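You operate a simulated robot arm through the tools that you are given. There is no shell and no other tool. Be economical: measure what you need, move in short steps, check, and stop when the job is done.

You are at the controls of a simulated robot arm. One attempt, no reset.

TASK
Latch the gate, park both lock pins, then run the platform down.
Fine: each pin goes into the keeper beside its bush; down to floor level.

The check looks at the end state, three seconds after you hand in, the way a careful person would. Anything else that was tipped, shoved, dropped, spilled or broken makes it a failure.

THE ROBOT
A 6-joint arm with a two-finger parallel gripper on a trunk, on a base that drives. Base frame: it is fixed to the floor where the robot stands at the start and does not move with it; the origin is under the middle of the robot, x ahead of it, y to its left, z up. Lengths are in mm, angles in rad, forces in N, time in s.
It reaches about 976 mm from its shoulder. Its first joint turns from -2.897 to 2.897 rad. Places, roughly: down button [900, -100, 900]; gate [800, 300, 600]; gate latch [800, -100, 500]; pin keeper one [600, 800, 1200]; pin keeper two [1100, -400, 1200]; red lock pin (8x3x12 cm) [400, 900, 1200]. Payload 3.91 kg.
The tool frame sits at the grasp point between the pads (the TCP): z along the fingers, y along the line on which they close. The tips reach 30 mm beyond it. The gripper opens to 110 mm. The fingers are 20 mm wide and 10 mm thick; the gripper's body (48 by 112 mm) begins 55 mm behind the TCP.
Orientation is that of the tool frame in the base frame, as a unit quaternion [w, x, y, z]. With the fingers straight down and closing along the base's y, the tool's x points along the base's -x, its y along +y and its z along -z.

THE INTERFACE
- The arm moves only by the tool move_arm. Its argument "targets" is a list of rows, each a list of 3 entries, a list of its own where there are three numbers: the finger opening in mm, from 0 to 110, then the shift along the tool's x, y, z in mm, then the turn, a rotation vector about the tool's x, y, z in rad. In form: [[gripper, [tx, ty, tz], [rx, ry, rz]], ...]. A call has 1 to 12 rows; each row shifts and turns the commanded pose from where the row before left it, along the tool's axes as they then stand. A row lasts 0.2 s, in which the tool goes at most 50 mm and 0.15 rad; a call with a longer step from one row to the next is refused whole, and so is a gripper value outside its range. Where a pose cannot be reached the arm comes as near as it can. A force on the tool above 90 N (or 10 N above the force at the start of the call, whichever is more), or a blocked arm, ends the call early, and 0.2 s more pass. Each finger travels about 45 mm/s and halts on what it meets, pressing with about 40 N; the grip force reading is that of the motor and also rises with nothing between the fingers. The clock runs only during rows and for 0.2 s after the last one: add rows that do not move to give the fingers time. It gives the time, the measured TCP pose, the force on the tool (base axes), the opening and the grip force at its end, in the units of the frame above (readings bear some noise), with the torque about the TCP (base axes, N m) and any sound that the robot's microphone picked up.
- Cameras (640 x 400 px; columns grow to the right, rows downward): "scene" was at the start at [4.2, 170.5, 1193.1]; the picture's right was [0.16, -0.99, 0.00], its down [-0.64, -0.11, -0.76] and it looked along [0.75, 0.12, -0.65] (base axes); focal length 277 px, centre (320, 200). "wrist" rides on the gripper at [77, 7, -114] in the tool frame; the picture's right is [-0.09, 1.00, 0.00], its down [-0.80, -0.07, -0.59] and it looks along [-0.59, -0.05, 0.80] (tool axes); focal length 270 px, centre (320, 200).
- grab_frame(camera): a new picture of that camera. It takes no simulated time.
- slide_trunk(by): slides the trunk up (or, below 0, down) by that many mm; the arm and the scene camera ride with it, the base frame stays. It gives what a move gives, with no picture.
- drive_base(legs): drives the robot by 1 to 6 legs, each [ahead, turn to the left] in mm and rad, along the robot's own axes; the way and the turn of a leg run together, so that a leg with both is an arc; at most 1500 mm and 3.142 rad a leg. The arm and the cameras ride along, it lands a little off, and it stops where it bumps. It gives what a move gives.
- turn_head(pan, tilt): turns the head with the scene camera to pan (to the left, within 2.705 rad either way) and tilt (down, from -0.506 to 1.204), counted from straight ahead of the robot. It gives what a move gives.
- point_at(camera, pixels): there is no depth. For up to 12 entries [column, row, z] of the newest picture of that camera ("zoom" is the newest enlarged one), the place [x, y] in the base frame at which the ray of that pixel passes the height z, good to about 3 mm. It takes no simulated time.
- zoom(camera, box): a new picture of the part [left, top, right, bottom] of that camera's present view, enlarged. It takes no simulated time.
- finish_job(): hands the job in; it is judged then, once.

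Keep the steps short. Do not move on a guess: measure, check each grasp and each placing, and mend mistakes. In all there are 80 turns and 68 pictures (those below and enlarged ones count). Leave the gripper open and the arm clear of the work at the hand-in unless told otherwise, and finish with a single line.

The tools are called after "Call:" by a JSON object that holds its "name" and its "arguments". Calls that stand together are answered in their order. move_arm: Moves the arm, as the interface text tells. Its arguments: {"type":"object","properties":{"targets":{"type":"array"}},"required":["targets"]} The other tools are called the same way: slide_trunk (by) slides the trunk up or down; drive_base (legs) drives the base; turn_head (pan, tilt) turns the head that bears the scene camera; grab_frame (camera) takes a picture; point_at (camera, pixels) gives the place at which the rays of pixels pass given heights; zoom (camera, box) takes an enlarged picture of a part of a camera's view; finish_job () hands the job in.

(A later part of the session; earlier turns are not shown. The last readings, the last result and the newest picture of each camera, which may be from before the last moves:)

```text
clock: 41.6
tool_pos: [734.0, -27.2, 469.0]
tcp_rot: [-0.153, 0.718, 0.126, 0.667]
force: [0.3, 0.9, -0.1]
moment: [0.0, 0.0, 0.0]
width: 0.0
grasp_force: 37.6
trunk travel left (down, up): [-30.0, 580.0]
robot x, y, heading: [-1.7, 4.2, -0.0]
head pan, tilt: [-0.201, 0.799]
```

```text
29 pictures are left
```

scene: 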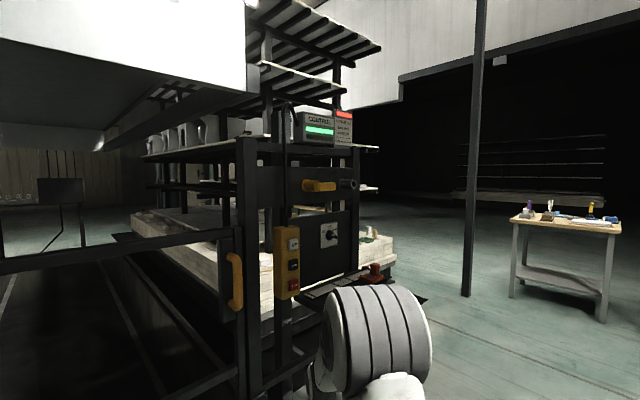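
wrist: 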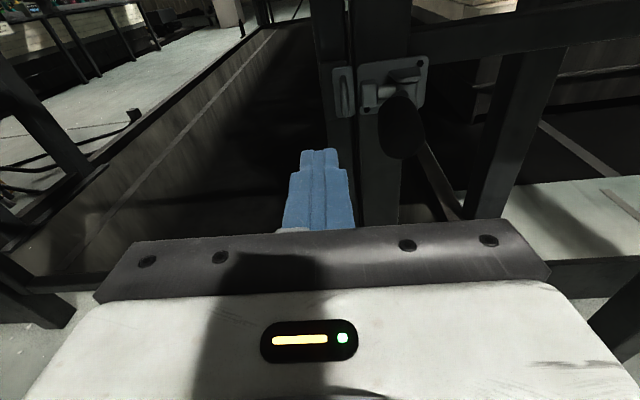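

Closed fingers are left of the knob. Lower slightly, go forward 70 in +x beside the knob, then push right.

Call:
{"name": "move_arm", "arguments": {"targets": [[0, [-2.5, 9.5, 21.3], [0, 0, 0]], [0, [-2.5, 9.5, 21.3], [0, 0, 0]], [0, [-2.5, 9.5, 21.3], [0, 0, 0]], [0, [0, 9.1, -4.1], [0, 0, 0]], [0, [0, 9.1, -4.1], [0, 0, 0]], [0, [0, 9.1, -4.1], [0, 0, 0]], [0, [0, 9.1, -4.1], [0, 0, 0]], [0, [0, 0, 0], [0, 0, 0]]]}}

Call:
{"name": "grab_frame", "arguments": {"camera": "wrist"}}

```text
clock: 43.4
tool_pos: [803.1, -70.6, 453.5]
tcp_rot: [-0.154, 0.718, 0.126, 0.666]
force: [-0.1, 2.2, -0.6]
moment: [0.0, 0.0, 0.05]
width: 0.0
grasp_force: 38.1
trunk travel left (down, up): [-30.0, 580.0]
robot x, y, heading: [-0.9, 7.5, 0.003]
head pan, tilt: [-0.201, 0.799]
```

```text
28 pictures are left
```

wrist: 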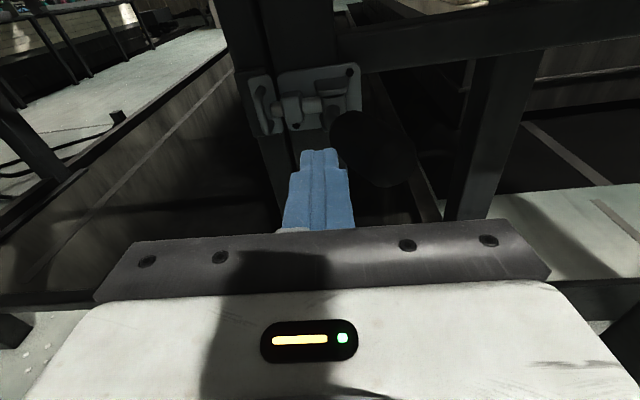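

It swings easily (2 N). Keep pushing right, then diagonally, then ahead, following the arc.

Call:
{"name": "move_arm", "arguments": {"targets": [[0, [0, 9.1, -4.1], [0, 0, 0]], [0, [0, 9.1, -4.1], [0, 0, 0]], [0, [0, 9.2, 3.5], [0, 0, 0]], [0, [0, 9.2, 3.5], [0, 0, 0]], [0, [0, 9.2, 3.5], [0, 0, 0]], [0, [0, 3.3, 7.3], [0, 0, 0]], [0, [0, 0, 0], [0, 0, 0]]]}}

Call:
{"name": "grab_frame", "arguments": {"camera": "wrist"}}

```text
clock: 45.0
tool_pos: [829.4, -111.9, 450.0]
tcp_rot: [-0.153, 0.718, 0.126, 0.667]
force: [0.8, 0.7, 1.0]
moment: [-0.01, 0.0, -0.02]
width: 0.0
grasp_force: 37.2
trunk travel left (down, up): [-30.0, 580.0]
robot x, y, heading: [-2.8, 4.4, -0.001]
head pan, tilt: [-0.201, 0.799]
```

```text
27 pictures are left
```

wrist: 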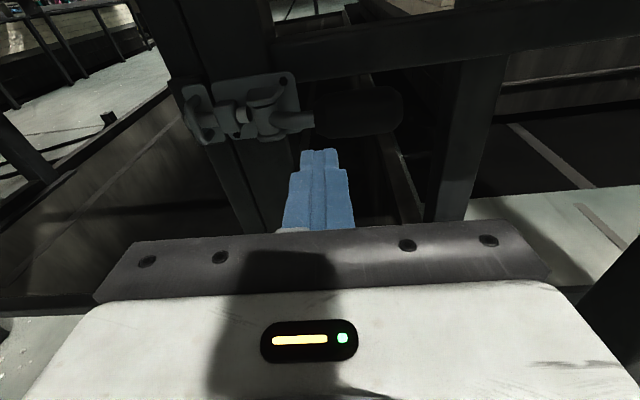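

Handle now points right. Enlarge to check the bolt in the loop.

Call:
{"name": "zoom", "arguments": {"camera": "wrist", "box": [160, 50, 420, 210]}}

```text
2.46 times, centred on (290, 130) of wrist
```

zoom: 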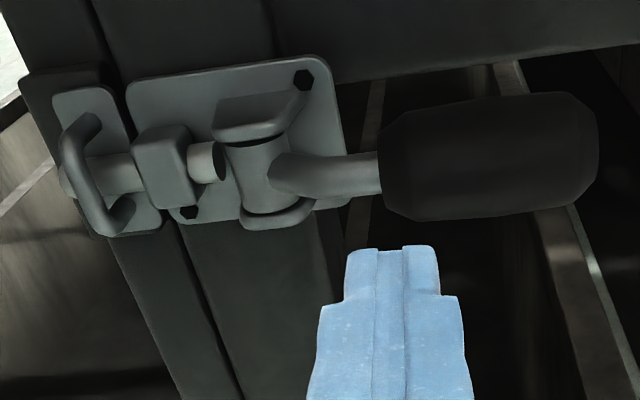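

Bolt is through the loop. Seat it fully: raise 12 mm and nudge forward on the knob until it resists.

Call:
{"name": "move_arm", "arguments": {"targets": [[0, [12, 10, 0], [0, 0, 0]], [0, [0, 3.3, 7.3], [0, 0, 0]], [0, [0, 3.3, 7.3], [0, 0, 0]], [0, [0, 3.3, 7.3], [0, 0, 0]], [0, [0, 0, 0], [0, 0, 0]]]}}

Call:
{"name": "zoom", "arguments": {"camera": "wrist", "box": [160, 50, 420, 210]}}

```text
clock: 46.2
tool_pos: [855.4, -122.4, 459.9]
tcp_rot: [-0.154, 0.719, 0.126, 0.666]
force: [-58.5, -0.5, 1.6]
moment: [0.01, -0.06, 0.28]
width: 0.1
grasp_force: 37.2
trunk travel left (down, up): [-30.0, 580.0]
robot x, y, heading: [0.8, 5.7, 0.002]
head pan, tilt: [-0.201, 0.799]
```

```text
2.46 times, centred on (290, 130) of wrist
```

zoom: 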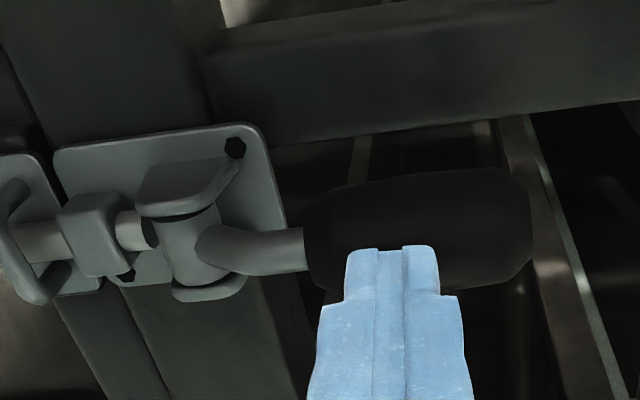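

Fully home (58 N stop). Gate is latched. Back off and raise the trunk to pin height, then look at both pins.

Call:
{"name": "move_arm", "arguments": {"targets": [[0, [0, 0, -40], [0, 0, 0]], [0, [0, 0, -40], [0, 0, 0]], [0, [0, 0, -40], [0, 0, 0]], [0, [0, 0, -40], [0, 0, 0]], [30, [0, 0, -40], [0, 0, 0]], [60, [0, 0, 0], [0, 0, 0]], [100, [0, 0, 0], [0, 0, 0]], [110, [0, 0, 0], [0, 0, 0]]]}}

Call:
{"name": "slide_trunk", "arguments": {"by": 580}}

Call:
{"name": "turn_head", "arguments": {"pan": -0.35, "tilt": 0.5}}

Call:
{"name": "grab_frame", "arguments": {"camera": "scene"}}

Call:
{"name": "grab_frame", "arguments": {"camera": "wrist"}}

```text
clock: 48.0
tool_pos: [674.4, -203.1, 473.4]
tcp_rot: [-0.153, 0.718, 0.125, 0.667]
force: [0.3, 0.4, 0.6]
moment: [-0.01, 0.03, -0.01]
width: 83.2
grasp_force: 0.1
trunk travel left (down, up): [-30.0, 580.0]
robot x, y, heading: [-2.9, 6.8, -0.004]
head pan, tilt: [-0.201, 0.799]
```

```text
refused: 580 is not a number from -400 to 400
```

```text
clock: 48.8
tool_pos: [675.2, -202.5, 473.6]
tcp_rot: [-0.152, 0.718, 0.126, 0.668]
force: [0.9, -0.4, 0.2]
moment: [0.01, -0.02, -0.05]
width: 109.8
grasp_force: 0.0
trunk travel left (down, up): [-30.0, 580.0]
robot x, y, heading: [-2.9, 7.7, -0.002]
head pan, tilt: [-0.351, 0.499]
```

```text
24 pictures are left
```

scene: 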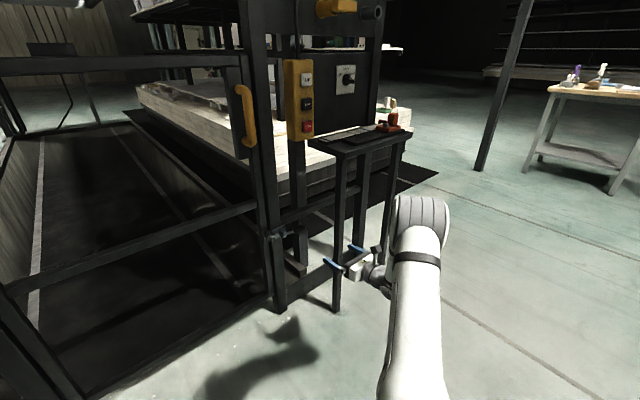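

```text
23 pictures are left
```

wrist: 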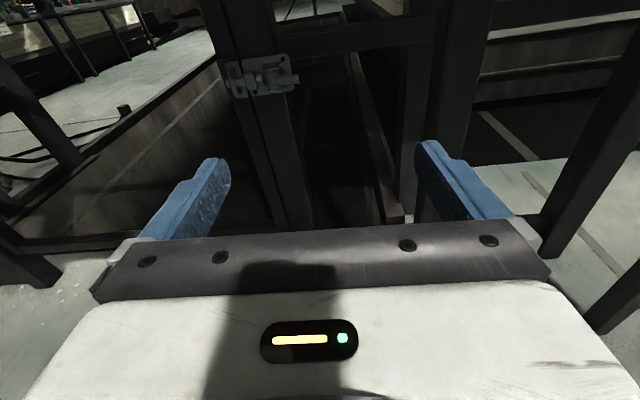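

A small table stands before the right panel, so I must clear it when rising. Check its foot/edge positions, and back the hand toward me first.

Call:
{"name": "point_at", "arguments": {"camera": "scene", "pixels": [[336, 311, 0], [278, 310, 0], [310, 141, 850], [346, 152, 850], [402, 134, 850], [310, 141, 750]]}}

Call:
{"name": "move_arm", "arguments": {"targets": [[110, [0, -15, -30], [0, 0, 0]], [110, [0, -15, -30], [0, 0, 0]], [110, [0, -15, -30], [0, 0, 0]], [110, [0, -15, -30], [0, 0, 0]], [110, [0, 0, 0], [0, 0, 0]]]}}

```text
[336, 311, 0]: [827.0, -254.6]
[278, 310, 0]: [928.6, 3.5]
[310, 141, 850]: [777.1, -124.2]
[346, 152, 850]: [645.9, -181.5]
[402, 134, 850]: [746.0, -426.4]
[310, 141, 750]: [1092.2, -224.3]
```

```text
clock: 50.0
tool_pos: [542.8, -192.4, 483.8]
tcp_rot: [-0.153, 0.718, 0.126, 0.667]
force: [-0.2, 0.0, 0.0]
moment: [0.0, 0.0, 0.02]
width: 109.9
grasp_force: 0.1
trunk travel left (down, up): [-30.0, 580.0]
robot x, y, heading: [-1.6, 2.3, -0.002]
head pan, tilt: [-0.351, 0.499]
```

Table front edge is x≈815, top z≈790; the hand is clear. Raise the trunk.

Call:
{"name": "slide_trunk", "arguments": {"by": 400}}

Call:
{"name": "slide_trunk", "arguments": {"by": 150}}

Call:
{"name": "grab_frame", "arguments": {"camera": "wrist"}}

Call:
{"name": "grab_frame", "arguments": {"camera": "scene"}}

```text
clock: 53.9
tool_pos: [542.6, -190.9, 883.5]
tcp_rot: [-0.153, 0.718, 0.126, 0.667]
force: [-0.4, -0.6, -0.9]
moment: [0.0, 0.02, 0.01]
width: 110.2
grasp_force: 0.0
trunk travel left (down, up): [-430.0, 180.0]
robot x, y, heading: [0.8, 4.3, 0.004]
head pan, tilt: [-0.351, 0.499]
```

```text
clock: 55.6
tool_pos: [542.9, -191.9, 1032.7]
tcp_rot: [-0.151, 0.718, 0.124, 0.668]
force: [-0.4, -1.0, 0.6]
moment: [0.02, -0.03, 0.01]
width: 110.0
grasp_force: 0.0
trunk travel left (down, up): [-580.0, 30.0]
robot x, y, heading: [-1.4, 6.2, 0.004]
head pan, tilt: [-0.351, 0.499]
```

```text
22 pictures are left
```

wrist: 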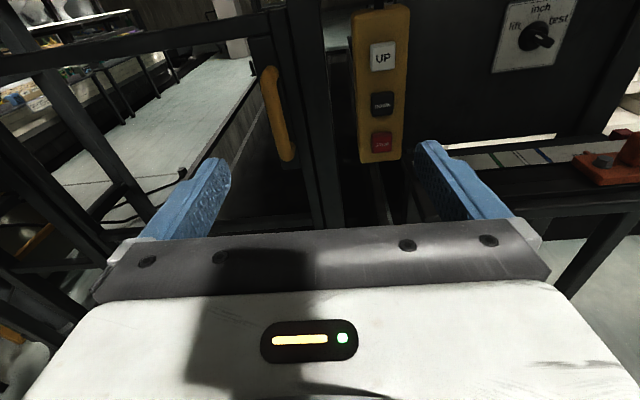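

```text
21 pictures are left
```

scene: 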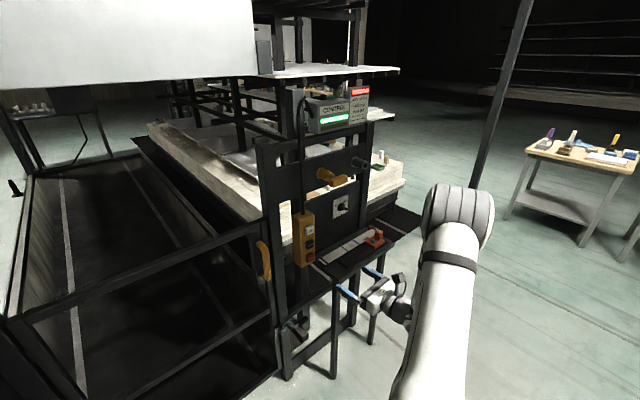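

Call:
{"name": "zoom", "arguments": {"camera": "scene", "box": [290, 130, 410, 210]}}

Call:
{"name": "point_at", "arguments": {"camera": "zoom", "pixels": [[320, 200, 1150], [320, 200, 1200], [320, 200, 1250]]}}

Call:
{"name": "move_arm", "arguments": {"targets": [[110, [45, 15, 0], [-0.14, 0, 0]], [110, [45, 15, 0], [-0.14, 0, 0]], [110, [45, 15, 0], [-0.14, 0, 0]], [110, [25, 15, 0], [0, 0, 0]], [110, [0, 0, 0], [0, 0, 0]]]}}

Call:
{"name": "grab_frame", "arguments": {"camera": "wrist"}}

```text
5.00 times, centred on (350, 170) of scene
```

zoom: 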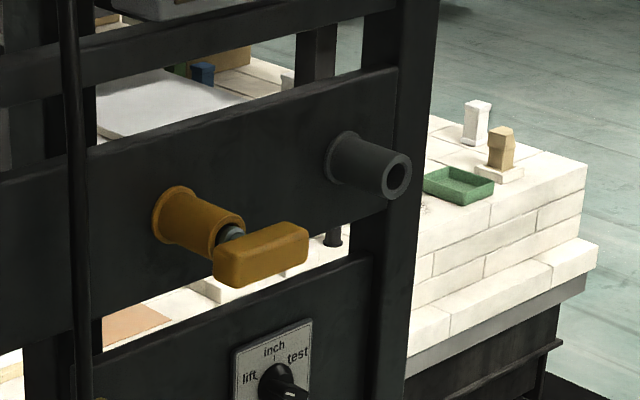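

```text
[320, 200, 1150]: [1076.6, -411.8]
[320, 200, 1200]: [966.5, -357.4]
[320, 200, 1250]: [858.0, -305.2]
```

```text
clock: 56.8
tool_pos: [568.1, -252.6, 1189.3]
tcp_rot: [0.001, 0.734, -0.017, 0.679]
force: [0.6, -0.6, -0.6]
moment: [0.02, 0.02, -0.03]
width: 109.9
grasp_force: 0.1
trunk travel left (down, up): [-580.0, 30.0]
robot x, y, heading: [1.9, 5.0, 0.004]
head pan, tilt: [-0.351, 0.499]
```

```text
19 pictures are left
```

wrist: 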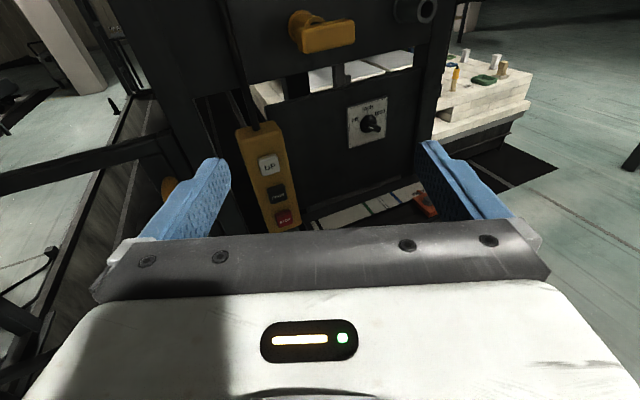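

I see the yellow pin handle at wrist (328,38) and keeper ring at (415,10). Triangulate handle, bush, keeper.

Call:
{"name": "point_at", "arguments": {"camera": "wrist", "pixels": [[332, 38, 1180], [332, 38, 1200], [304, 37, 1200], [356, 36, 1200], [425, 10, 1200], [425, 10, 1220], [303, 18, 1200]]}}

Call:
{"name": "point_at", "arguments": {"camera": "zoom", "pixels": [[268, 258, 1180], [268, 258, 1200], [222, 270, 1200], [306, 250, 1200], [399, 178, 1200], [399, 178, 1220], [230, 228, 1200]]}}

Call:
{"name": "zoom", "arguments": {"camera": "wrist", "box": [270, 0, 450, 110]}}

```text
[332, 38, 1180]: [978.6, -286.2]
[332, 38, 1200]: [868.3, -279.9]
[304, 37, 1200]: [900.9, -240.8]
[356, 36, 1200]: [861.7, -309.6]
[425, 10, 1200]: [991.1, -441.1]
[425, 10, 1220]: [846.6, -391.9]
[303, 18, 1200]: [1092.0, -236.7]
```

```text
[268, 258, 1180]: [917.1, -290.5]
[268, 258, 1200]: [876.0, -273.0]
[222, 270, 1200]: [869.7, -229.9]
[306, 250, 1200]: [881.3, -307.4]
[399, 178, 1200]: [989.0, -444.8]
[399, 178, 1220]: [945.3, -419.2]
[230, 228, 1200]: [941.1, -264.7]
```

```text
3.56 times, centred on (360, 55) of wrist
```

zoom: 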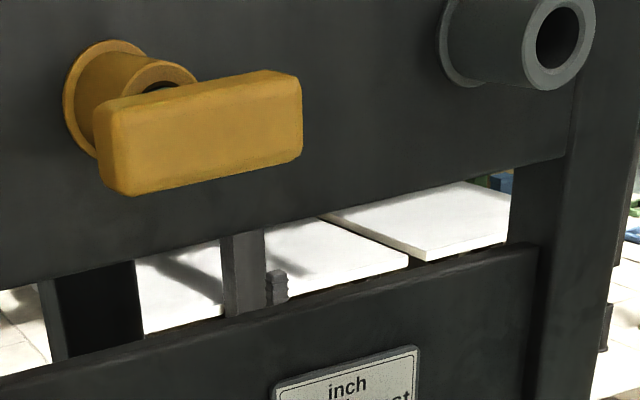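

Panel seems yawed relative to me. Triangulate flanges and tube fronts of bush and keeper in both views to get its direction.

Call:
{"name": "point_at", "arguments": {"camera": "zoom", "pixels": [[565, 40, 1190], [565, 40, 1200], [565, 40, 1210], [462, 42, 1200], [165, 80, 1200], [98, 95, 1200], [298, 120, 1190], [298, 120, 1200], [107, 150, 1190], [107, 150, 1200]]}}

Call:
{"name": "zoom", "arguments": {"camera": "scene", "box": [310, 150, 390, 200]}}

Call:
{"name": "point_at", "arguments": {"camera": "zoom", "pixels": [[320, 200, 1190], [320, 200, 1200], [320, 200, 1210]]}}

```text
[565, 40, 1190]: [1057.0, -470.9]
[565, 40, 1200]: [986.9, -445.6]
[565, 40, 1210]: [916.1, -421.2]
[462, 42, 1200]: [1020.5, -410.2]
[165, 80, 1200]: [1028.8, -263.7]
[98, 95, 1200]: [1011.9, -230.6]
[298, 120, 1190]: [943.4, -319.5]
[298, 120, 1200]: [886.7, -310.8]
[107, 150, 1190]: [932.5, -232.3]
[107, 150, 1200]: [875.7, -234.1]
```

```text
8.00 times, centred on (350, 175) of scene
```

zoom: 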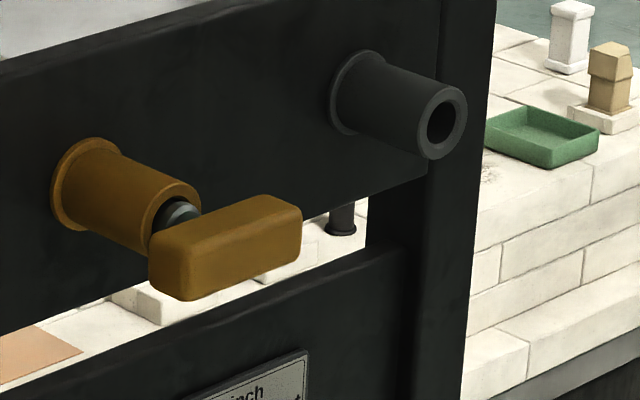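

```text
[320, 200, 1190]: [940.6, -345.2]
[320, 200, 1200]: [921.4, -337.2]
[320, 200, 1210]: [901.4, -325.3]
```

Call:
{"name": "point_at", "arguments": {"camera": "zoom", "pixels": [[441, 120, 1190], [441, 120, 1200], [441, 120, 1210], [357, 95, 1200], [357, 95, 1210], [175, 215, 1200], [175, 215, 1210], [85, 188, 1200], [85, 188, 1210], [290, 230, 1200], [163, 272, 1200], [225, 248, 1200]]}}

```text
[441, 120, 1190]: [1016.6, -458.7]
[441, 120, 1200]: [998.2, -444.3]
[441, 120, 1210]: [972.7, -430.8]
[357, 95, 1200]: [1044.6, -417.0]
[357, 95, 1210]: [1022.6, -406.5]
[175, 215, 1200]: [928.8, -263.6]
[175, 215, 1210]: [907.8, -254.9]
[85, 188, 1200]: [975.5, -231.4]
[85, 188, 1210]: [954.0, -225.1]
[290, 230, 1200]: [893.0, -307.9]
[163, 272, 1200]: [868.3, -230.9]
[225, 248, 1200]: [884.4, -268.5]
```

Panel direction is about 0.36 rad yawed (horizontal lines at equal height). Check with panel edges and then pre-align the hand at yaw ≈0.36, level.

Call:
{"name": "point_at", "arguments": {"camera": "zoom", "pixels": [[10, 318, 1150], [425, 179, 1150], [10, 68, 1300], [270, 2, 1300], [205, 385, 1100], [300, 351, 1100], [410, 247, 1100], [240, 330, 1100]]}}

Call:
{"name": "move_arm", "arguments": {"targets": [[110, [0, 0, 0], [0.13, 0, 0]], [110, [0, 0, 0], [0.13, 0, 0]], [110, [0, 0, 0], [0.125, 0, 0]], [110, [0, 0, 0], [0, 0.077, 0]], [110, [0, 0, 0], [0, 0, 0]]]}}

```text
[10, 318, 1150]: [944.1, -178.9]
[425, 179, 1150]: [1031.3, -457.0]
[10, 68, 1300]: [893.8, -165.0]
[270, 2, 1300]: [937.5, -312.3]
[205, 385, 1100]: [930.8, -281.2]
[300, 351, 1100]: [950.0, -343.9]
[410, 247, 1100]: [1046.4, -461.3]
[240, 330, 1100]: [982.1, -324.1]
```

```text
clock: 58.0
tool_pos: [566.6, -252.6, 1189.4]
tcp_rot: [-0.144, 0.694, 0.108, 0.697]
force: [-0.4, 0.3, 0.0]
moment: [-0.01, 0.01, -0.01]
width: 110.0
grasp_force: 0.1
trunk travel left (down, up): [-580.0, 30.0]
robot x, y, heading: [1.1, 3.3, 0.001]
head pan, tilt: [-0.351, 0.499]
```

Panel yaw is 0.30 by three edges. Trim yaw/roll and go to a standoff 60 mm in front of the yellow handle (front centre ≈ (883,-270,1200)).

Call:
{"name": "move_arm", "arguments": {"targets": [[110, [0, 0, 0], [-0.058, 0, 0]], [110, [0, 0, 0], [0, 0, -0.052]], [110, [2, 18.3, 39], [0, 0, 0]], [110, [2, 18.3, 39], [0, 0, 0]], [110, [2, 18.3, 39], [0, 0, 0]], [110, [2, 18.3, 39], [0, 0, 0]], [110, [2, 18.3, 39], [0, 0, 0]], [110, [1, 18.3, 39], [0, 0, 0]], [110, [0, 0, 0], [0, 0, 0]]]}}

Call:
{"name": "grab_frame", "arguments": {"camera": "wrist"}}

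```text
clock: 60.0
tool_pos: [821.4, -288.0, 1201.5]
tcp_rot: [-0.106, 0.696, 0.106, 0.702]
force: [-1.0, -0.5, 0.0]
moment: [-0.01, 0.0, 0.01]
width: 110.0
grasp_force: 0.1
trunk travel left (down, up): [-580.0, 30.0]
robot x, y, heading: [-4.2, 8.4, -0.002]
head pan, tilt: [-0.351, 0.499]
```

```text
16 pictures are left
```

wrist: 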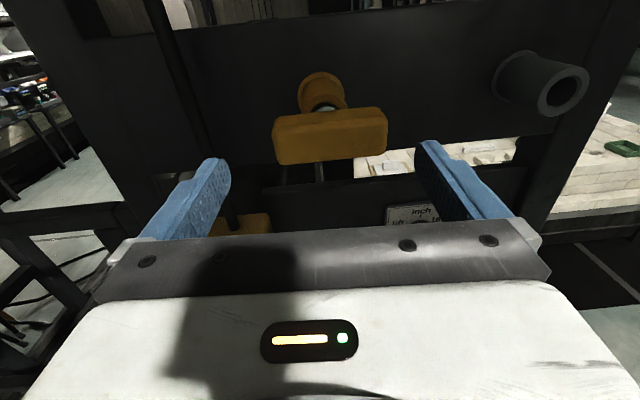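

Well centred on the handle (331,135). Advance 70 mm and close on its two ends.

Call:
{"name": "point_at", "arguments": {"camera": "wrist", "pixels": [[562, 95, 1195], [562, 95, 1200], [562, 95, 1205], [331, 140, 1200], [275, 150, 1200], [386, 142, 1200]]}}

Call:
{"name": "move_arm", "arguments": {"targets": [[110, [0, 1, 24], [0, 0, 0]], [110, [0, 1, 24], [0, 0, 0]], [110, [0, 0, 22], [0, 0, 0]], [95, [0, 0, 0], [0, 0, 0]], [80, [0, 0, 0], [0, 0, 0]], [70, [0, 0, 0], [0, 0, 0]], [65, [0, 0, 0], [0, 0, 0]], [65, [0, 0, 0], [0, 0, 0]]]}}

Call:
{"name": "grab_frame", "arguments": {"camera": "wrist"}}

```text
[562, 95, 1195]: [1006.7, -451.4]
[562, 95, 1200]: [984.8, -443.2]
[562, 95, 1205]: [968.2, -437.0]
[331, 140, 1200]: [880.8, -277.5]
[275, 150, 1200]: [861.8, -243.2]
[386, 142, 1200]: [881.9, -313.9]
```

```text
clock: 61.8
tool_pos: [888.4, -270.4, 1202.7]
tcp_rot: [-0.106, 0.696, 0.106, 0.702]
force: [-1.8, -1.1, -3.2]
moment: [0.02, 0.14, 0.68]
width: 80.1
grasp_force: 40.7
trunk travel left (down, up): [-580.0, 30.0]
robot x, y, heading: [1.1, 4.5, 0.003]
head pan, tilt: [-0.351, 0.499]
```

```text
15 pictures are left
```

wrist: 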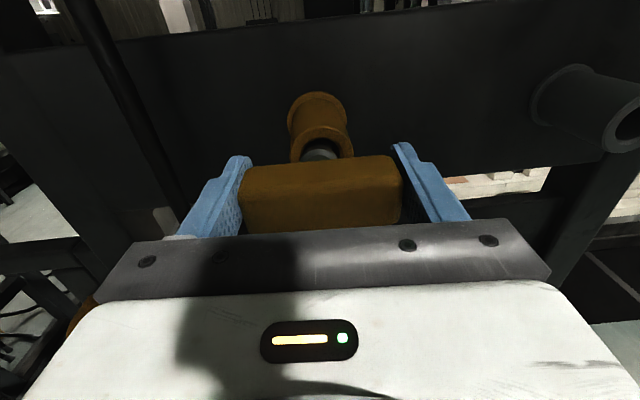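

Gripped at 80 mm. Pull straight out gently, 40 mm first.

Call:
{"name": "move_arm", "arguments": {"targets": [[65, [0, 0, -8], [0, 0, 0]], [65, [0, 0, -12], [0, 0, 0]], [65, [0, 0, -20], [0, 0, 0]], [65, [0, 0, 0], [0, 0, 0]]]}}

```text
clock: 62.8
tool_pos: [851.1, -281.7, 1201.8]
tcp_rot: [-0.106, 0.696, 0.106, 0.702]
force: [1.5, -2.2, -0.2]
moment: [-0.05, 0.06, -0.25]
width: 80.3
grasp_force: 40.0
trunk travel left (down, up): [-580.0, 30.0]
robot x, y, heading: [1.4, 6.4, 0.007]
head pan, tilt: [-0.351, 0.499]
```

Sliding out freely. Pull another 90 mm and look.

Call:
{"name": "move_arm", "arguments": {"targets": [[65, [0, 0, -30], [0, 0, 0]], [65, [0, 0, -30], [0, 0, 0]], [65, [0, 0, -30], [0, 0, 0]], [65, [0, 0, 0], [0, 0, 0]]]}}

Call:
{"name": "grab_frame", "arguments": {"camera": "wrist"}}

```text
clock: 63.8
tool_pos: [765.3, -311.1, 1202.6]
tcp_rot: [-0.106, 0.696, 0.106, 0.702]
force: [0.0, 0.4, -0.4]
moment: [0.0, 0.04, 0.04]
width: 79.9
grasp_force: 39.8
trunk travel left (down, up): [-580.0, 30.0]
robot x, y, heading: [-1.8, 5.6, -0.001]
head pan, tilt: [-0.351, 0.499]
```

```text
14 pictures are left
```

wrist: 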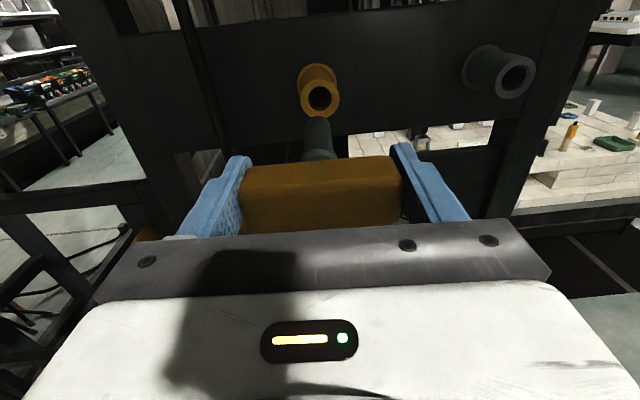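

Pin is out: tip at (318,120), bush hole (320,97), keeper hole (516,77). I compute the keeper 193 mm along tool y at the same height. Move across and recheck.

Call:
{"name": "move_arm", "arguments": {"targets": [[65, [0, 38.6, 0], [0, 0, 0]], [65, [0, 38.6, 0], [0, 0, 0]], [65, [0, 38.6, 0], [0, 0, 0]], [65, [0, 38.6, 0], [0, 0, 0]], [65, [0, 38.6, 0], [0, 0, 0]], [65, [0, 0, 0], [0, 0, 0]]]}}

Call:
{"name": "zoom", "arguments": {"camera": "wrist", "box": [240, 50, 400, 150]}}

```text
clock: 65.2
tool_pos: [808.3, -473.5, 1198.7]
tcp_rot: [-0.107, 0.696, 0.106, 0.702]
force: [0.1, 0.1, -3.0]
moment: [-0.06, 0.02, 0.06]
width: 80.0
grasp_force: 40.2
out of reach, approached as far as the arm can: row 5
trunk travel left (down, up): [-580.0, 30.0]
robot x, y, heading: [-2.7, 5.8, -0.001]
head pan, tilt: [-0.351, 0.499]
```

```text
4.00 times, centred on (320, 100) of wrist
```

zoom: 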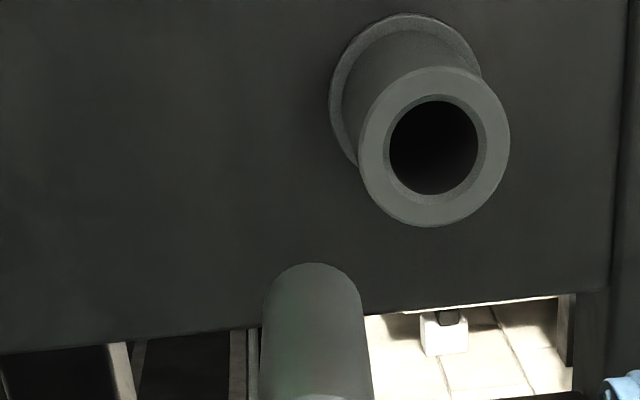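

Reach ended before the keeper. I'll retract the arm 150 toward me, drive the base ahead 150, and re-measure.

Call:
{"name": "move_arm", "arguments": {"targets": [[65, [0, -9, -36], [0, 0, 0]], [65, [0, -9, -36], [0, 0, 0]], [65, [0, -9, -36], [0, 0, 0]], [65, [0, -9, -36], [0, 0, 0]], [65, [0, 0, 0], [0, 0, 0]]]}}

Call:
{"name": "drive_base", "arguments": {"legs": [[150, 0]]}}

Call:
{"name": "grab_frame", "arguments": {"camera": "wrist"}}

```text
clock: 66.4
tool_pos: [658.4, -481.1, 1199.6]
tcp_rot: [-0.107, 0.695, 0.107, 0.703]
force: [-0.5, 0.2, -2.4]
moment: [-0.01, 0.0, -0.01]
width: 80.1
grasp_force: 40.3
trunk travel left (down, up): [-580.0, 30.0]
robot x, y, heading: [-2.5, 4.5, -0.002]
head pan, tilt: [-0.351, 0.499]
```

```text
clock: 67.8
tool_pos: [810.5, -478.4, 1200.7]
tcp_rot: [-0.108, 0.696, 0.107, 0.702]
force: [0.0, 0.3, -2.9]
moment: [0.0, 0.01, 0.03]
width: 79.8
grasp_force: 39.8
trunk travel left (down, up): [-580.0, 30.0]
robot x, y, heading: [146.5, 5.6, 0.004]
head pan, tilt: [-0.351, 0.499]
```

```text
12 pictures are left
```

wrist: 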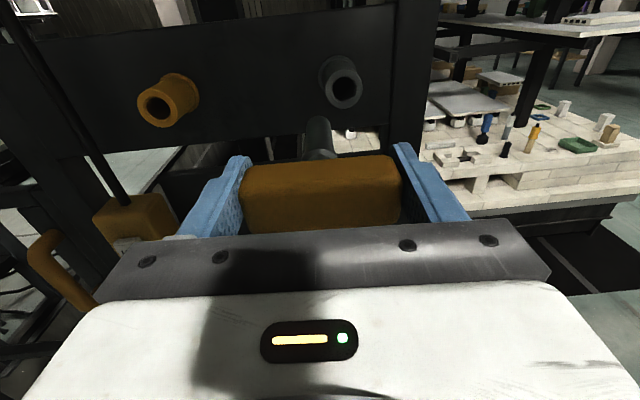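

Keeper hole is at (345,87): about +26 in tool y, +4 up. Shift, advance 45 mm, and check closely.

Call:
{"name": "move_arm", "arguments": {"targets": [[65, [2, 13, 10], [0, 0, 0]], [65, [2, 13, 10], [0, 0, 0]], [65, [0, 0, 20], [0, 0, 0]], [65, [0, 0, 0], [0, 0, 0]]]}}

Call:
{"name": "zoom", "arguments": {"camera": "wrist", "box": [240, 50, 400, 150]}}

```text
clock: 68.8
tool_pos: [854.5, -492.0, 1203.4]
tcp_rot: [-0.108, 0.696, 0.108, 0.702]
force: [-0.4, -1.0, -3.5]
moment: [0.01, 0.0, 0.02]
width: 79.9
grasp_force: 40.2
trunk travel left (down, up): [-580.0, 30.0]
robot x, y, heading: [145.8, 6.5, 0.004]
head pan, tilt: [-0.351, 0.499]
```

```text
4.00 times, centred on (320, 100) of wrist
```

zoom: 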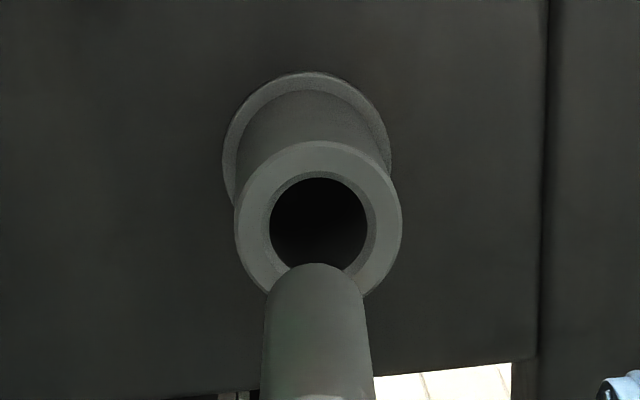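

Hole is centred within ~1 mm of the pin axis. Insert in small steps, 40 mm first to check force.

Call:
{"name": "move_arm", "arguments": {"targets": [[65, [0.5, 0.7, 10], [0, 0, 0]], [65, [0, 0, 10], [0, 0, 0]], [65, [0, 0, 10], [0, 0, 0]], [65, [0, 0, 10], [0, 0, 0]], [65, [0, 0, 10], [0, 0, 0]], [65, [0, 0, 0], [0, 0, 0]]]}}

```text
clock: 70.2
tool_pos: [902.5, -477.3, 1206.6]
tcp_rot: [-0.108, 0.696, 0.108, 0.702]
force: [-0.3, 0.5, -2.7]
moment: [0.01, 0.04, 0.02]
width: 80.0
grasp_force: 40.0
trunk travel left (down, up): [-580.0, 30.0]
robot x, y, heading: [148.2, 5.9, 0.002]
head pan, tilt: [-0.351, 0.499]
```

No contact force; tip should be ~20 mm in. Continue 40 mm.

Call:
{"name": "move_arm", "arguments": {"targets": [[65, [0, 0, 10], [0, 0, 0]], [65, [0, 0, 10], [0, 0, 0]], [65, [0, 0, 10], [0, 0, 0]], [65, [0, 0, 8], [0, 0, 0]], [65, [0, 0, 0], [0, 0, 0]]]}}

Call:
{"name": "grab_frame", "arguments": {"camera": "wrist"}}

```text
clock: 71.4
tool_pos: [938.6, -466.7, 1205.8]
tcp_rot: [-0.107, 0.696, 0.107, 0.702]
force: [0.3, -0.7, -2.7]
moment: [0.01, 0.05, -0.03]
width: 79.8
grasp_force: 40.0
trunk travel left (down, up): [-580.0, 30.0]
robot x, y, heading: [148.3, 9.4, 0.006]
head pan, tilt: [-0.351, 0.499]
```

```text
10 pictures are left
```

wrist: 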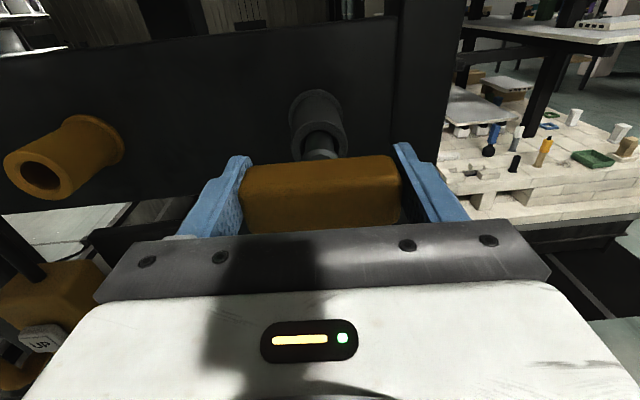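

It sits in the keeper nearly as it sat in the bush. Push on a few mm until it seats.

Call:
{"name": "move_arm", "arguments": {"targets": [[65, [0, 0, 4], [0, 0, 0]], [65, [0, 0, 4], [0, 0, 0]], [65, [0, 0, 4], [0, 0, 0]], [65, [0, 0, 0], [0, 0, 0]]]}}

```text
clock: 72.4
tool_pos: [951.2, -462.0, 1206.0]
tcp_rot: [-0.108, 0.696, 0.108, 0.702]
force: [0.3, 0.4, -2.7]
moment: [-0.01, 0.02, -0.01]
width: 79.6
grasp_force: 40.1
trunk travel left (down, up): [-580.0, 30.0]
robot x, y, heading: [149.3, 6.2, 0.003]
head pan, tilt: [-0.351, 0.499]
```

Still free. A little further, then release.

Call:
{"name": "move_arm", "arguments": {"targets": [[65, [0, 0, 3], [0, 0, 0]], [65, [0, 0, 3], [0, 0, 0]], [65, [0, 0, 3], [0, 0, 0]], [65, [0, 0, 0], [0, 0, 0]]]}}

```text
clock: 73.4
tool_pos: [959.0, -459.5, 1206.4]
tcp_rot: [-0.107, 0.696, 0.107, 0.702]
force: [-4.8, -1.3, -3.1]
moment: [-0.07, 0.08, 0.45]
width: 79.7
grasp_force: 40.2
trunk travel left (down, up): [-580.0, 30.0]
robot x, y, heading: [146.4, 8.9, 0.005]
head pan, tilt: [-0.351, 0.499]
```

Light contact (5 N): seated. Open fully and back away straight.

Call:
{"name": "move_arm", "arguments": {"targets": [[75, [0, 0, 0], [0, 0, 0]], [90, [0, 0, 0], [0, 0, 0]], [110, [0, 0, 0], [0, 0, 0]], [110, [0, 0, 0], [0, 0, 0]], [110, [0, 0, -30], [0, 0, 0]], [110, [0, 0, -40], [0, 0, 0]], [110, [0, 0, -40], [0, 0, 0]], [110, [0, 0, -40], [0, 0, 0]], [110, [0, 0, 0], [0, 0, 0]]]}}

Call:
{"name": "grab_frame", "arguments": {"camera": "wrist"}}

```text
clock: 75.4
tool_pos: [816.5, -504.6, 1203.2]
tcp_rot: [-0.108, 0.696, 0.108, 0.702]
force: [0.4, 0.6, 0.6]
moment: [-0.01, -0.01, 0.04]
width: 110.1
grasp_force: 0.1
trunk travel left (down, up): [-580.0, 30.0]
robot x, y, heading: [145.9, 10.3, 0.001]
head pan, tilt: [-0.351, 0.499]
```

```text
9 pictures are left
```

wrist: 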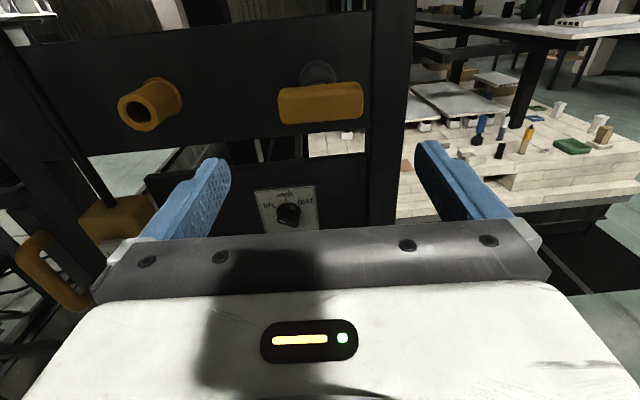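

Yellow pin is parked. For the red side: pull the arm in, and look left/behind before driving.

Call:
{"name": "move_arm", "arguments": {"targets": [[110, [0, -10, -40], [0, 0, 0]], [110, [0, -26, -19], [0, 0, 0]], [110, [0, -34, -19], [0, 0, 0]], [110, [0, -34, -19], [0, 0, 0]], [110, [0, -34, -19], [0, 0, 0]], [110, [0, -34, -19], [0, 0, 0]], [110, [0, -34, -15], [0, 0, 0]], [110, [0, -34, -5], [0, 0, 0]]]}}

Call:
{"name": "turn_head", "arguments": {"pan": 2.2, "tilt": 0.55}}

Call:
{"name": "grab_frame", "arguments": {"camera": "scene"}}

```text
clock: 77.2
tool_pos: [597.1, -320.6, 1206.0]
tcp_rot: [-0.107, 0.695, 0.108, 0.702]
force: [0.7, 0.2, -0.4]
moment: [0.0, 0.01, -0.02]
width: 110.0
grasp_force: 0.0
trunk travel left (down, up): [-580.0, 30.0]
robot x, y, heading: [141.9, 5.4, -0.0]
head pan, tilt: [-0.351, 0.499]
```

```text
clock: 79.5
tool_pos: [598.3, -322.3, 1203.5]
tcp_rot: [-0.108, 0.696, 0.108, 0.702]
force: [-0.2, -0.4, -0.2]
moment: [-0.03, 0.02, 0.01]
width: 109.9
grasp_force: 0.0
trunk travel left (down, up): [-580.0, 30.0]
robot x, y, heading: [148.5, 5.5, 0.006]
head pan, tilt: [2.201, 0.55]
```

```text
8 pictures are left
```

scene: 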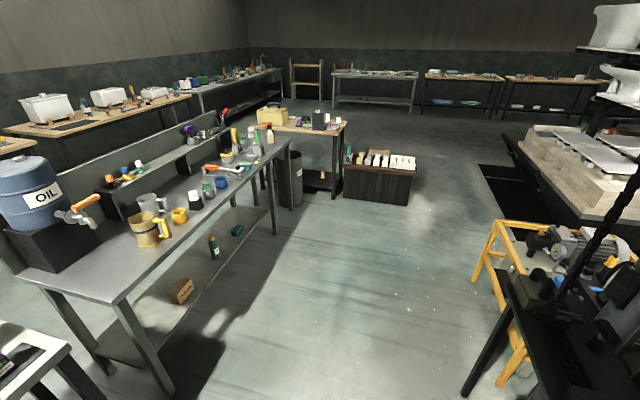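

There's a workbench behind and a hose rising from the left table. Get floor positions of the obstacles.

Call:
{"name": "point_at", "arguments": {"camera": "scene", "pixels": [[170, 395, 0], [120, 302, 850], [22, 283, 850], [292, 140, 850], [276, 232, 0], [468, 396, 0], [540, 290, 850], [500, 272, 790], [500, 385, 0], [476, 284, 0], [640, 170, 1200], [590, 250, 950]]}}

```text
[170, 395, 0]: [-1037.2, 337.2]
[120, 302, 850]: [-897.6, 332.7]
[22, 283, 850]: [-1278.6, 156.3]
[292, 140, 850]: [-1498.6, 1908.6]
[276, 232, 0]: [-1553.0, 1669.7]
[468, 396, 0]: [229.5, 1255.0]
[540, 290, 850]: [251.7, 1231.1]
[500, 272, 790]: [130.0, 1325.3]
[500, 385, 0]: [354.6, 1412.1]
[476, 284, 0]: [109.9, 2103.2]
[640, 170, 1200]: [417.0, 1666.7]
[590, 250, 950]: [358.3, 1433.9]
```

Call:
{"name": "point_at", "arguments": {"camera": "scene", "pixels": [[72, 345, 800], [72, 345, 600], [20, 320, 800], [105, 399, 0], [40, 360, 800]]}}

```text
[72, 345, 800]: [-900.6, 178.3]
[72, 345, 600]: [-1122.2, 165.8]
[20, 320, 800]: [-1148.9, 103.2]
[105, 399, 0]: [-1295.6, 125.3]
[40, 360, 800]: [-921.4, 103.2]
```

Obstacles behind start at x≈−880; the hose is at y≈1230+. Drive: back 500, turn left, ahead 890, turn to heading 0.3.

Call:
{"name": "drive_base", "arguments": {"legs": [[-500, 0], [0, 1.57], [893, 0], [0, -1.27]]}}

Call:
{"name": "grab_frame", "arguments": {"camera": "wrist"}}

```text
clock: 93.7
tool_pos: [165.6, 717.5, 1204.9]
tcp_rot: [-0.217, 0.669, 0.217, 0.677]
force: [-0.3, 0.1, 0.1]
moment: [-0.03, 0.02, -0.01]
width: 110.2
grasp_force: 0.2
trunk travel left (down, up): [-580.0, 30.0]
robot x, y, heading: [-366.3, 892.7, 0.333]
head pan, tilt: [2.201, 0.55]
```

```text
7 pictures are left
```

wrist: 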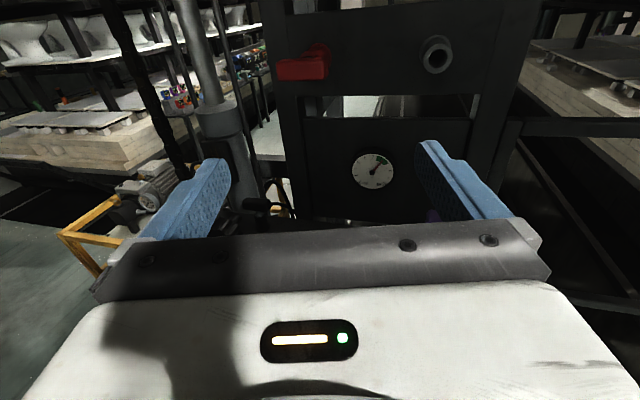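

Red pin at (303,66), keeper hole (436,57). Measure their places and the panel's direction from its edges.

Call:
{"name": "point_at", "arguments": {"camera": "wrist", "pixels": [[303, 68, 1200], [279, 70, 1200], [325, 66, 1200], [436, 58, 1200], [290, 96, 1150], [480, 93, 1150], [305, 117, 1120], [470, 120, 1120], [325, 66, 1210], [436, 58, 1210]]}}

Call:
{"name": "zoom", "arguments": {"camera": "wrist", "box": [250, 10, 490, 160]}}

```text
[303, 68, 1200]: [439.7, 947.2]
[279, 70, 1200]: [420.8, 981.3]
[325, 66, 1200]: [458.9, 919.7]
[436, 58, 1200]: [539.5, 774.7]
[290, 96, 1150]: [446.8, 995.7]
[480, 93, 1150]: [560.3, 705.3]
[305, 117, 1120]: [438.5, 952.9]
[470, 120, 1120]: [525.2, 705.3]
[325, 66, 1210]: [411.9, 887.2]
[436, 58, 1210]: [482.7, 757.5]
```

```text
2.67 times, centred on (370, 85) of wrist
```

zoom: 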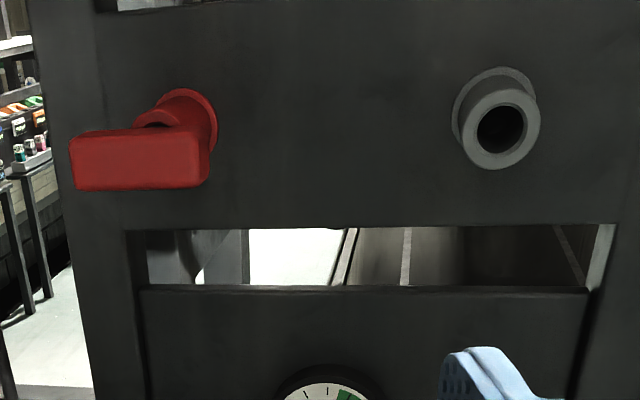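

Call:
{"name": "point_at", "arguments": {"camera": "zoom", "pixels": [[130, 230, 1150], [610, 223, 1150], [145, 290, 1120], [585, 290, 1120], [141, 160, 1195], [141, 160, 1200], [141, 160, 1205], [500, 130, 1195], [500, 130, 1200], [72, 162, 1200], [210, 160, 1200]]}}

```text
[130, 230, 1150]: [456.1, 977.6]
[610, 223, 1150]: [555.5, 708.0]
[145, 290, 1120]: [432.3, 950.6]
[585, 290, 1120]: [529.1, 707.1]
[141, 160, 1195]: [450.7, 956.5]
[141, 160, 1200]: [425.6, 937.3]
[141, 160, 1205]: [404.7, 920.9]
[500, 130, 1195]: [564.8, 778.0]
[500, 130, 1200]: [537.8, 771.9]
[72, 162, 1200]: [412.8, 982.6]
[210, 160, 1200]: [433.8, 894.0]
```

Left panel yaw ≈0.34–0.36. Yaw the hand to 0.34 and move to about 120 mm before the red handle, then re-measure.

Call:
{"name": "move_arm", "arguments": {"targets": [[110, [0, 0, 0], [-0.14, 0, 0]], [110, [0, 0, 0], [-0.14, 0, 0]], [110, [0, -22.4, 34], [0, 0, 0]], [110, [0, -22.4, 34], [0, 0, 0]], [110, [0, -22.4, 34], [0, 0, 0]], [110, [0, -22.4, 34], [0, 0, 0]], [110, [0, -22.4, 34], [0, 0, 0]], [110, [0, 0, 0], [0, 0, 0]]]}}

Call:
{"name": "grab_frame", "arguments": {"camera": "wrist"}}

```text
clock: 95.5
tool_pos: [285.9, 880.9, 1206.0]
tcp_rot: [-0.122, 0.694, 0.12, 0.7]
force: [-0.1, -1.3, -0.9]
moment: [-0.05, -0.01, 0.0]
width: 109.9
grasp_force: 0.0
trunk travel left (down, up): [-580.0, 30.0]
robot x, y, heading: [-365.1, 897.0, 0.326]
head pan, tilt: [2.201, 0.55]
```

```text
5 pictures are left
```

wrist: 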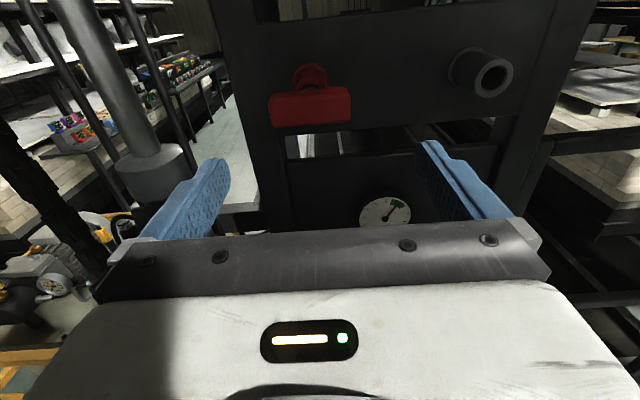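

Handle centre is ≈ −12 tool y, −3 tool x and ≈150 ahead. Approach in line and close on it.

Call:
{"name": "move_arm", "arguments": {"targets": [[110, [-1, -6, 25], [0, 0, 0]], [110, [-2, -6, 25], [0, 0, 0]], [110, [0, 0, 25], [0, 0, 0]], [110, [0, 0, 25], [0, 0, 0]], [110, [0, 0, 25], [0, 0, 0]], [110, [0, 0, 28], [0, 0, 0]], [95, [0, 0, 0], [0, 0, 0]], [80, [0, 0, 0], [0, 0, 0]], [70, [0, 0, 0], [0, 0, 0]], [65, [0, 0, 0], [0, 0, 0]], [65, [0, 0, 0], [0, 0, 0]]]}}

Call:
{"name": "grab_frame", "arguments": {"camera": "wrist"}}

```text
clock: 97.8
tool_pos: [427.6, 942.7, 1203.5]
tcp_rot: [-0.121, 0.693, 0.119, 0.7]
force: [3.5, -1.8, 2.9]
moment: [0.0, -0.05, 0.34]
width: 80.0
grasp_force: 39.7
trunk travel left (down, up): [-580.0, 30.0]
robot x, y, heading: [-368.2, 896.3, 0.325]
head pan, tilt: [2.201, 0.55]
```

```text
4 pictures are left
```

wrist: 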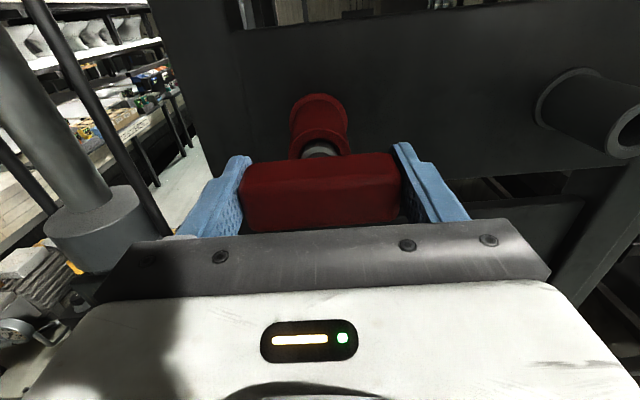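

Same picture as the yellow grip. Pull it out 128 mm.

Call:
{"name": "move_arm", "arguments": {"targets": [[65, [0, 0, -8], [0, 0, 0]], [65, [0, 0, -12], [0, 0, 0]], [65, [0, 0, -20], [0, 0, 0]], [65, [0, 0, -28], [0, 0, 0]], [65, [0, 0, -30], [0, 0, 0]], [65, [0, 0, -30], [0, 0, 0]], [65, [0, 0, 0], [0, 0, 0]]]}}

```text
clock: 99.5
tool_pos: [307.1, 899.4, 1202.4]
tcp_rot: [-0.121, 0.694, 0.12, 0.7]
force: [0.1, 0.4, -0.2]
moment: [-0.02, 0.03, 0.01]
width: 80.0
grasp_force: 39.9
trunk travel left (down, up): [-580.0, 30.0]
robot x, y, heading: [-368.6, 896.4, 0.327]
head pan, tilt: [2.201, 0.55]
```

Out freely, width still 80. Shift 200 mm across to the keeper, advance 40, and check with an enlargement.

Call:
{"name": "move_arm", "arguments": {"targets": [[65, [0, 40, 0], [0, 0, 0]], [65, [0, 40, 0], [0, 0, 0]], [65, [0, 40, 0], [0, 0, 0]], [65, [0, 40, 0], [0, 0, 0]], [65, [1, 40, 0], [0, 0, 0]], [65, [1, 0, 15], [0, 0, 0]], [65, [0, 0, 15], [0, 0, 0]], [65, [0, 0, 0], [0, 0, 0]]]}}

Call:
{"name": "zoom", "arguments": {"camera": "wrist", "box": [240, 50, 400, 150]}}

```text
clock: 101.2
tool_pos: [402.4, 721.1, 1203.4]
tcp_rot: [-0.121, 0.694, 0.119, 0.7]
force: [-0.1, -0.2, -0.3]
moment: [-0.08, 0.06, -0.01]
width: 79.8
grasp_force: 40.2
trunk travel left (down, up): [-580.0, 30.0]
robot x, y, heading: [-366.5, 899.2, 0.327]
head pan, tilt: [2.201, 0.55]
```

```text
4.00 times, centred on (320, 100) of wrist
```

zoom: 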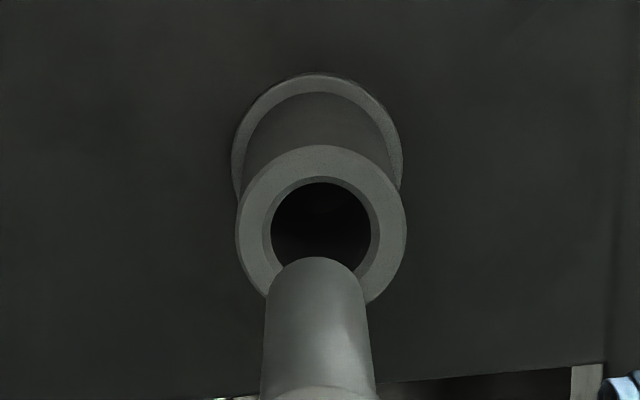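

Aligned as the yellow one was. Insert 50 mm and check force.

Call:
{"name": "move_arm", "arguments": {"targets": [[65, [0, 0.8, 10], [0, 0, 0]], [65, [0, 0, 10], [0, 0, 0]], [65, [0, 0, 10], [0, 0, 0]], [65, [0, 0, 10], [0, 0, 0]], [65, [0, 0, 10], [0, 0, 0]], [65, [0, 0, 0], [0, 0, 0]]]}}

```text
clock: 102.7
tool_pos: [451.6, 737.0, 1206.4]
tcp_rot: [-0.121, 0.693, 0.119, 0.7]
force: [-0.3, 0.6, -0.5]
moment: [-0.02, 0.07, 0.0]
width: 79.5
grasp_force: 39.7
trunk travel left (down, up): [-580.0, 30.0]
robot x, y, heading: [-367.3, 894.7, 0.327]
head pan, tilt: [2.201, 0.55]
```

Call:
{"name": "move_arm", "arguments": {"targets": [[65, [0, 0, 10], [0, 0, 0]], [65, [0, 0, 10], [0, 0, 0]], [65, [0, 0, 10], [0, 0, 0]], [65, [0, 0, 8], [0, 0, 0]], [65, [0, 0, 6], [0, 0, 0]], [65, [0, 0, 4], [0, 0, 0]], [65, [0, 0, 0], [0, 0, 0]]]}}

```text
clock: 104.2
tool_pos: [496.8, 752.2, 1206.5]
tcp_rot: [-0.121, 0.694, 0.119, 0.699]
force: [-0.2, -0.2, 0.5]
moment: [-0.02, 0.06, 0.18]
width: 80.0
grasp_force: 39.9
trunk travel left (down, up): [-580.0, 30.0]
robot x, y, heading: [-369.5, 895.5, 0.331]
head pan, tilt: [2.201, 0.55]
```

Call:
{"name": "move_arm", "arguments": {"targets": [[65, [0, 0, 3], [0, 0, 0]], [65, [0, 0, 3], [0, 0, 0]], [65, [0, 0, 3], [0, 0, 0]], [65, [0, 0, 2], [0, 0, 0]], [65, [0, 0, 0], [0, 0, 0]]]}}

```text
clock: 105.5
tool_pos: [504.1, 756.1, 1208.7]
tcp_rot: [-0.121, 0.692, 0.12, 0.701]
force: [-14.4, -1.4, 0.5]
moment: [0.35, -0.2, 0.8]
width: 79.8
grasp_force: 39.9
trunk travel left (down, up): [-580.0, 30.0]
robot x, y, heading: [-368.8, 894.4, 0.328]
head pan, tilt: [2.201, 0.55]
```

14 N contact: seated. Release, back off straight and check.

Call:
{"name": "move_arm", "arguments": {"targets": [[75, [0, 0, -1], [0, 0, 0]], [90, [0, 0, 0], [0, 0, 0]], [110, [0, 0, 0], [0, 0, 0]], [110, [0, 0, 0], [0, 0, 0]], [110, [0, 0, -30], [0, 0, 0]], [110, [0, 0, -40], [0, 0, 0]], [110, [0, 0, -40], [0, 0, 0]], [110, [0, 0, -30], [0, 0, 0]], [110, [0, 0, 0], [0, 0, 0]]]}}

Call:
{"name": "grab_frame", "arguments": {"camera": "wrist"}}

```text
clock: 107.5
tool_pos: [375.6, 710.8, 1204.4]
tcp_rot: [-0.121, 0.694, 0.12, 0.7]
force: [-0.4, 0.8, -0.7]
moment: [-0.01, 0.01, 0.03]
width: 110.1
grasp_force: 0.1
trunk travel left (down, up): [-580.0, 30.0]
robot x, y, heading: [-365.5, 899.8, 0.327]
head pan, tilt: [2.201, 0.55]
```

```text
2 pictures are left
```

wrist: 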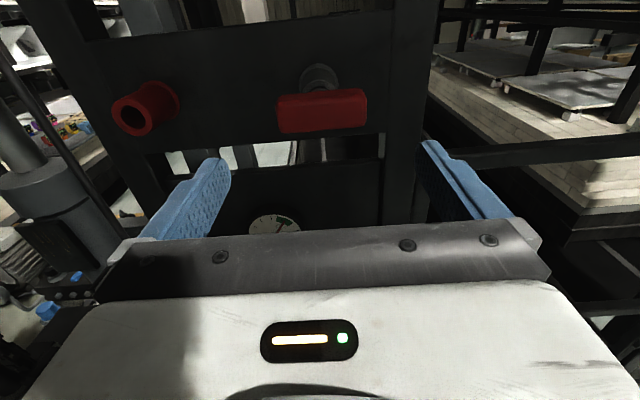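

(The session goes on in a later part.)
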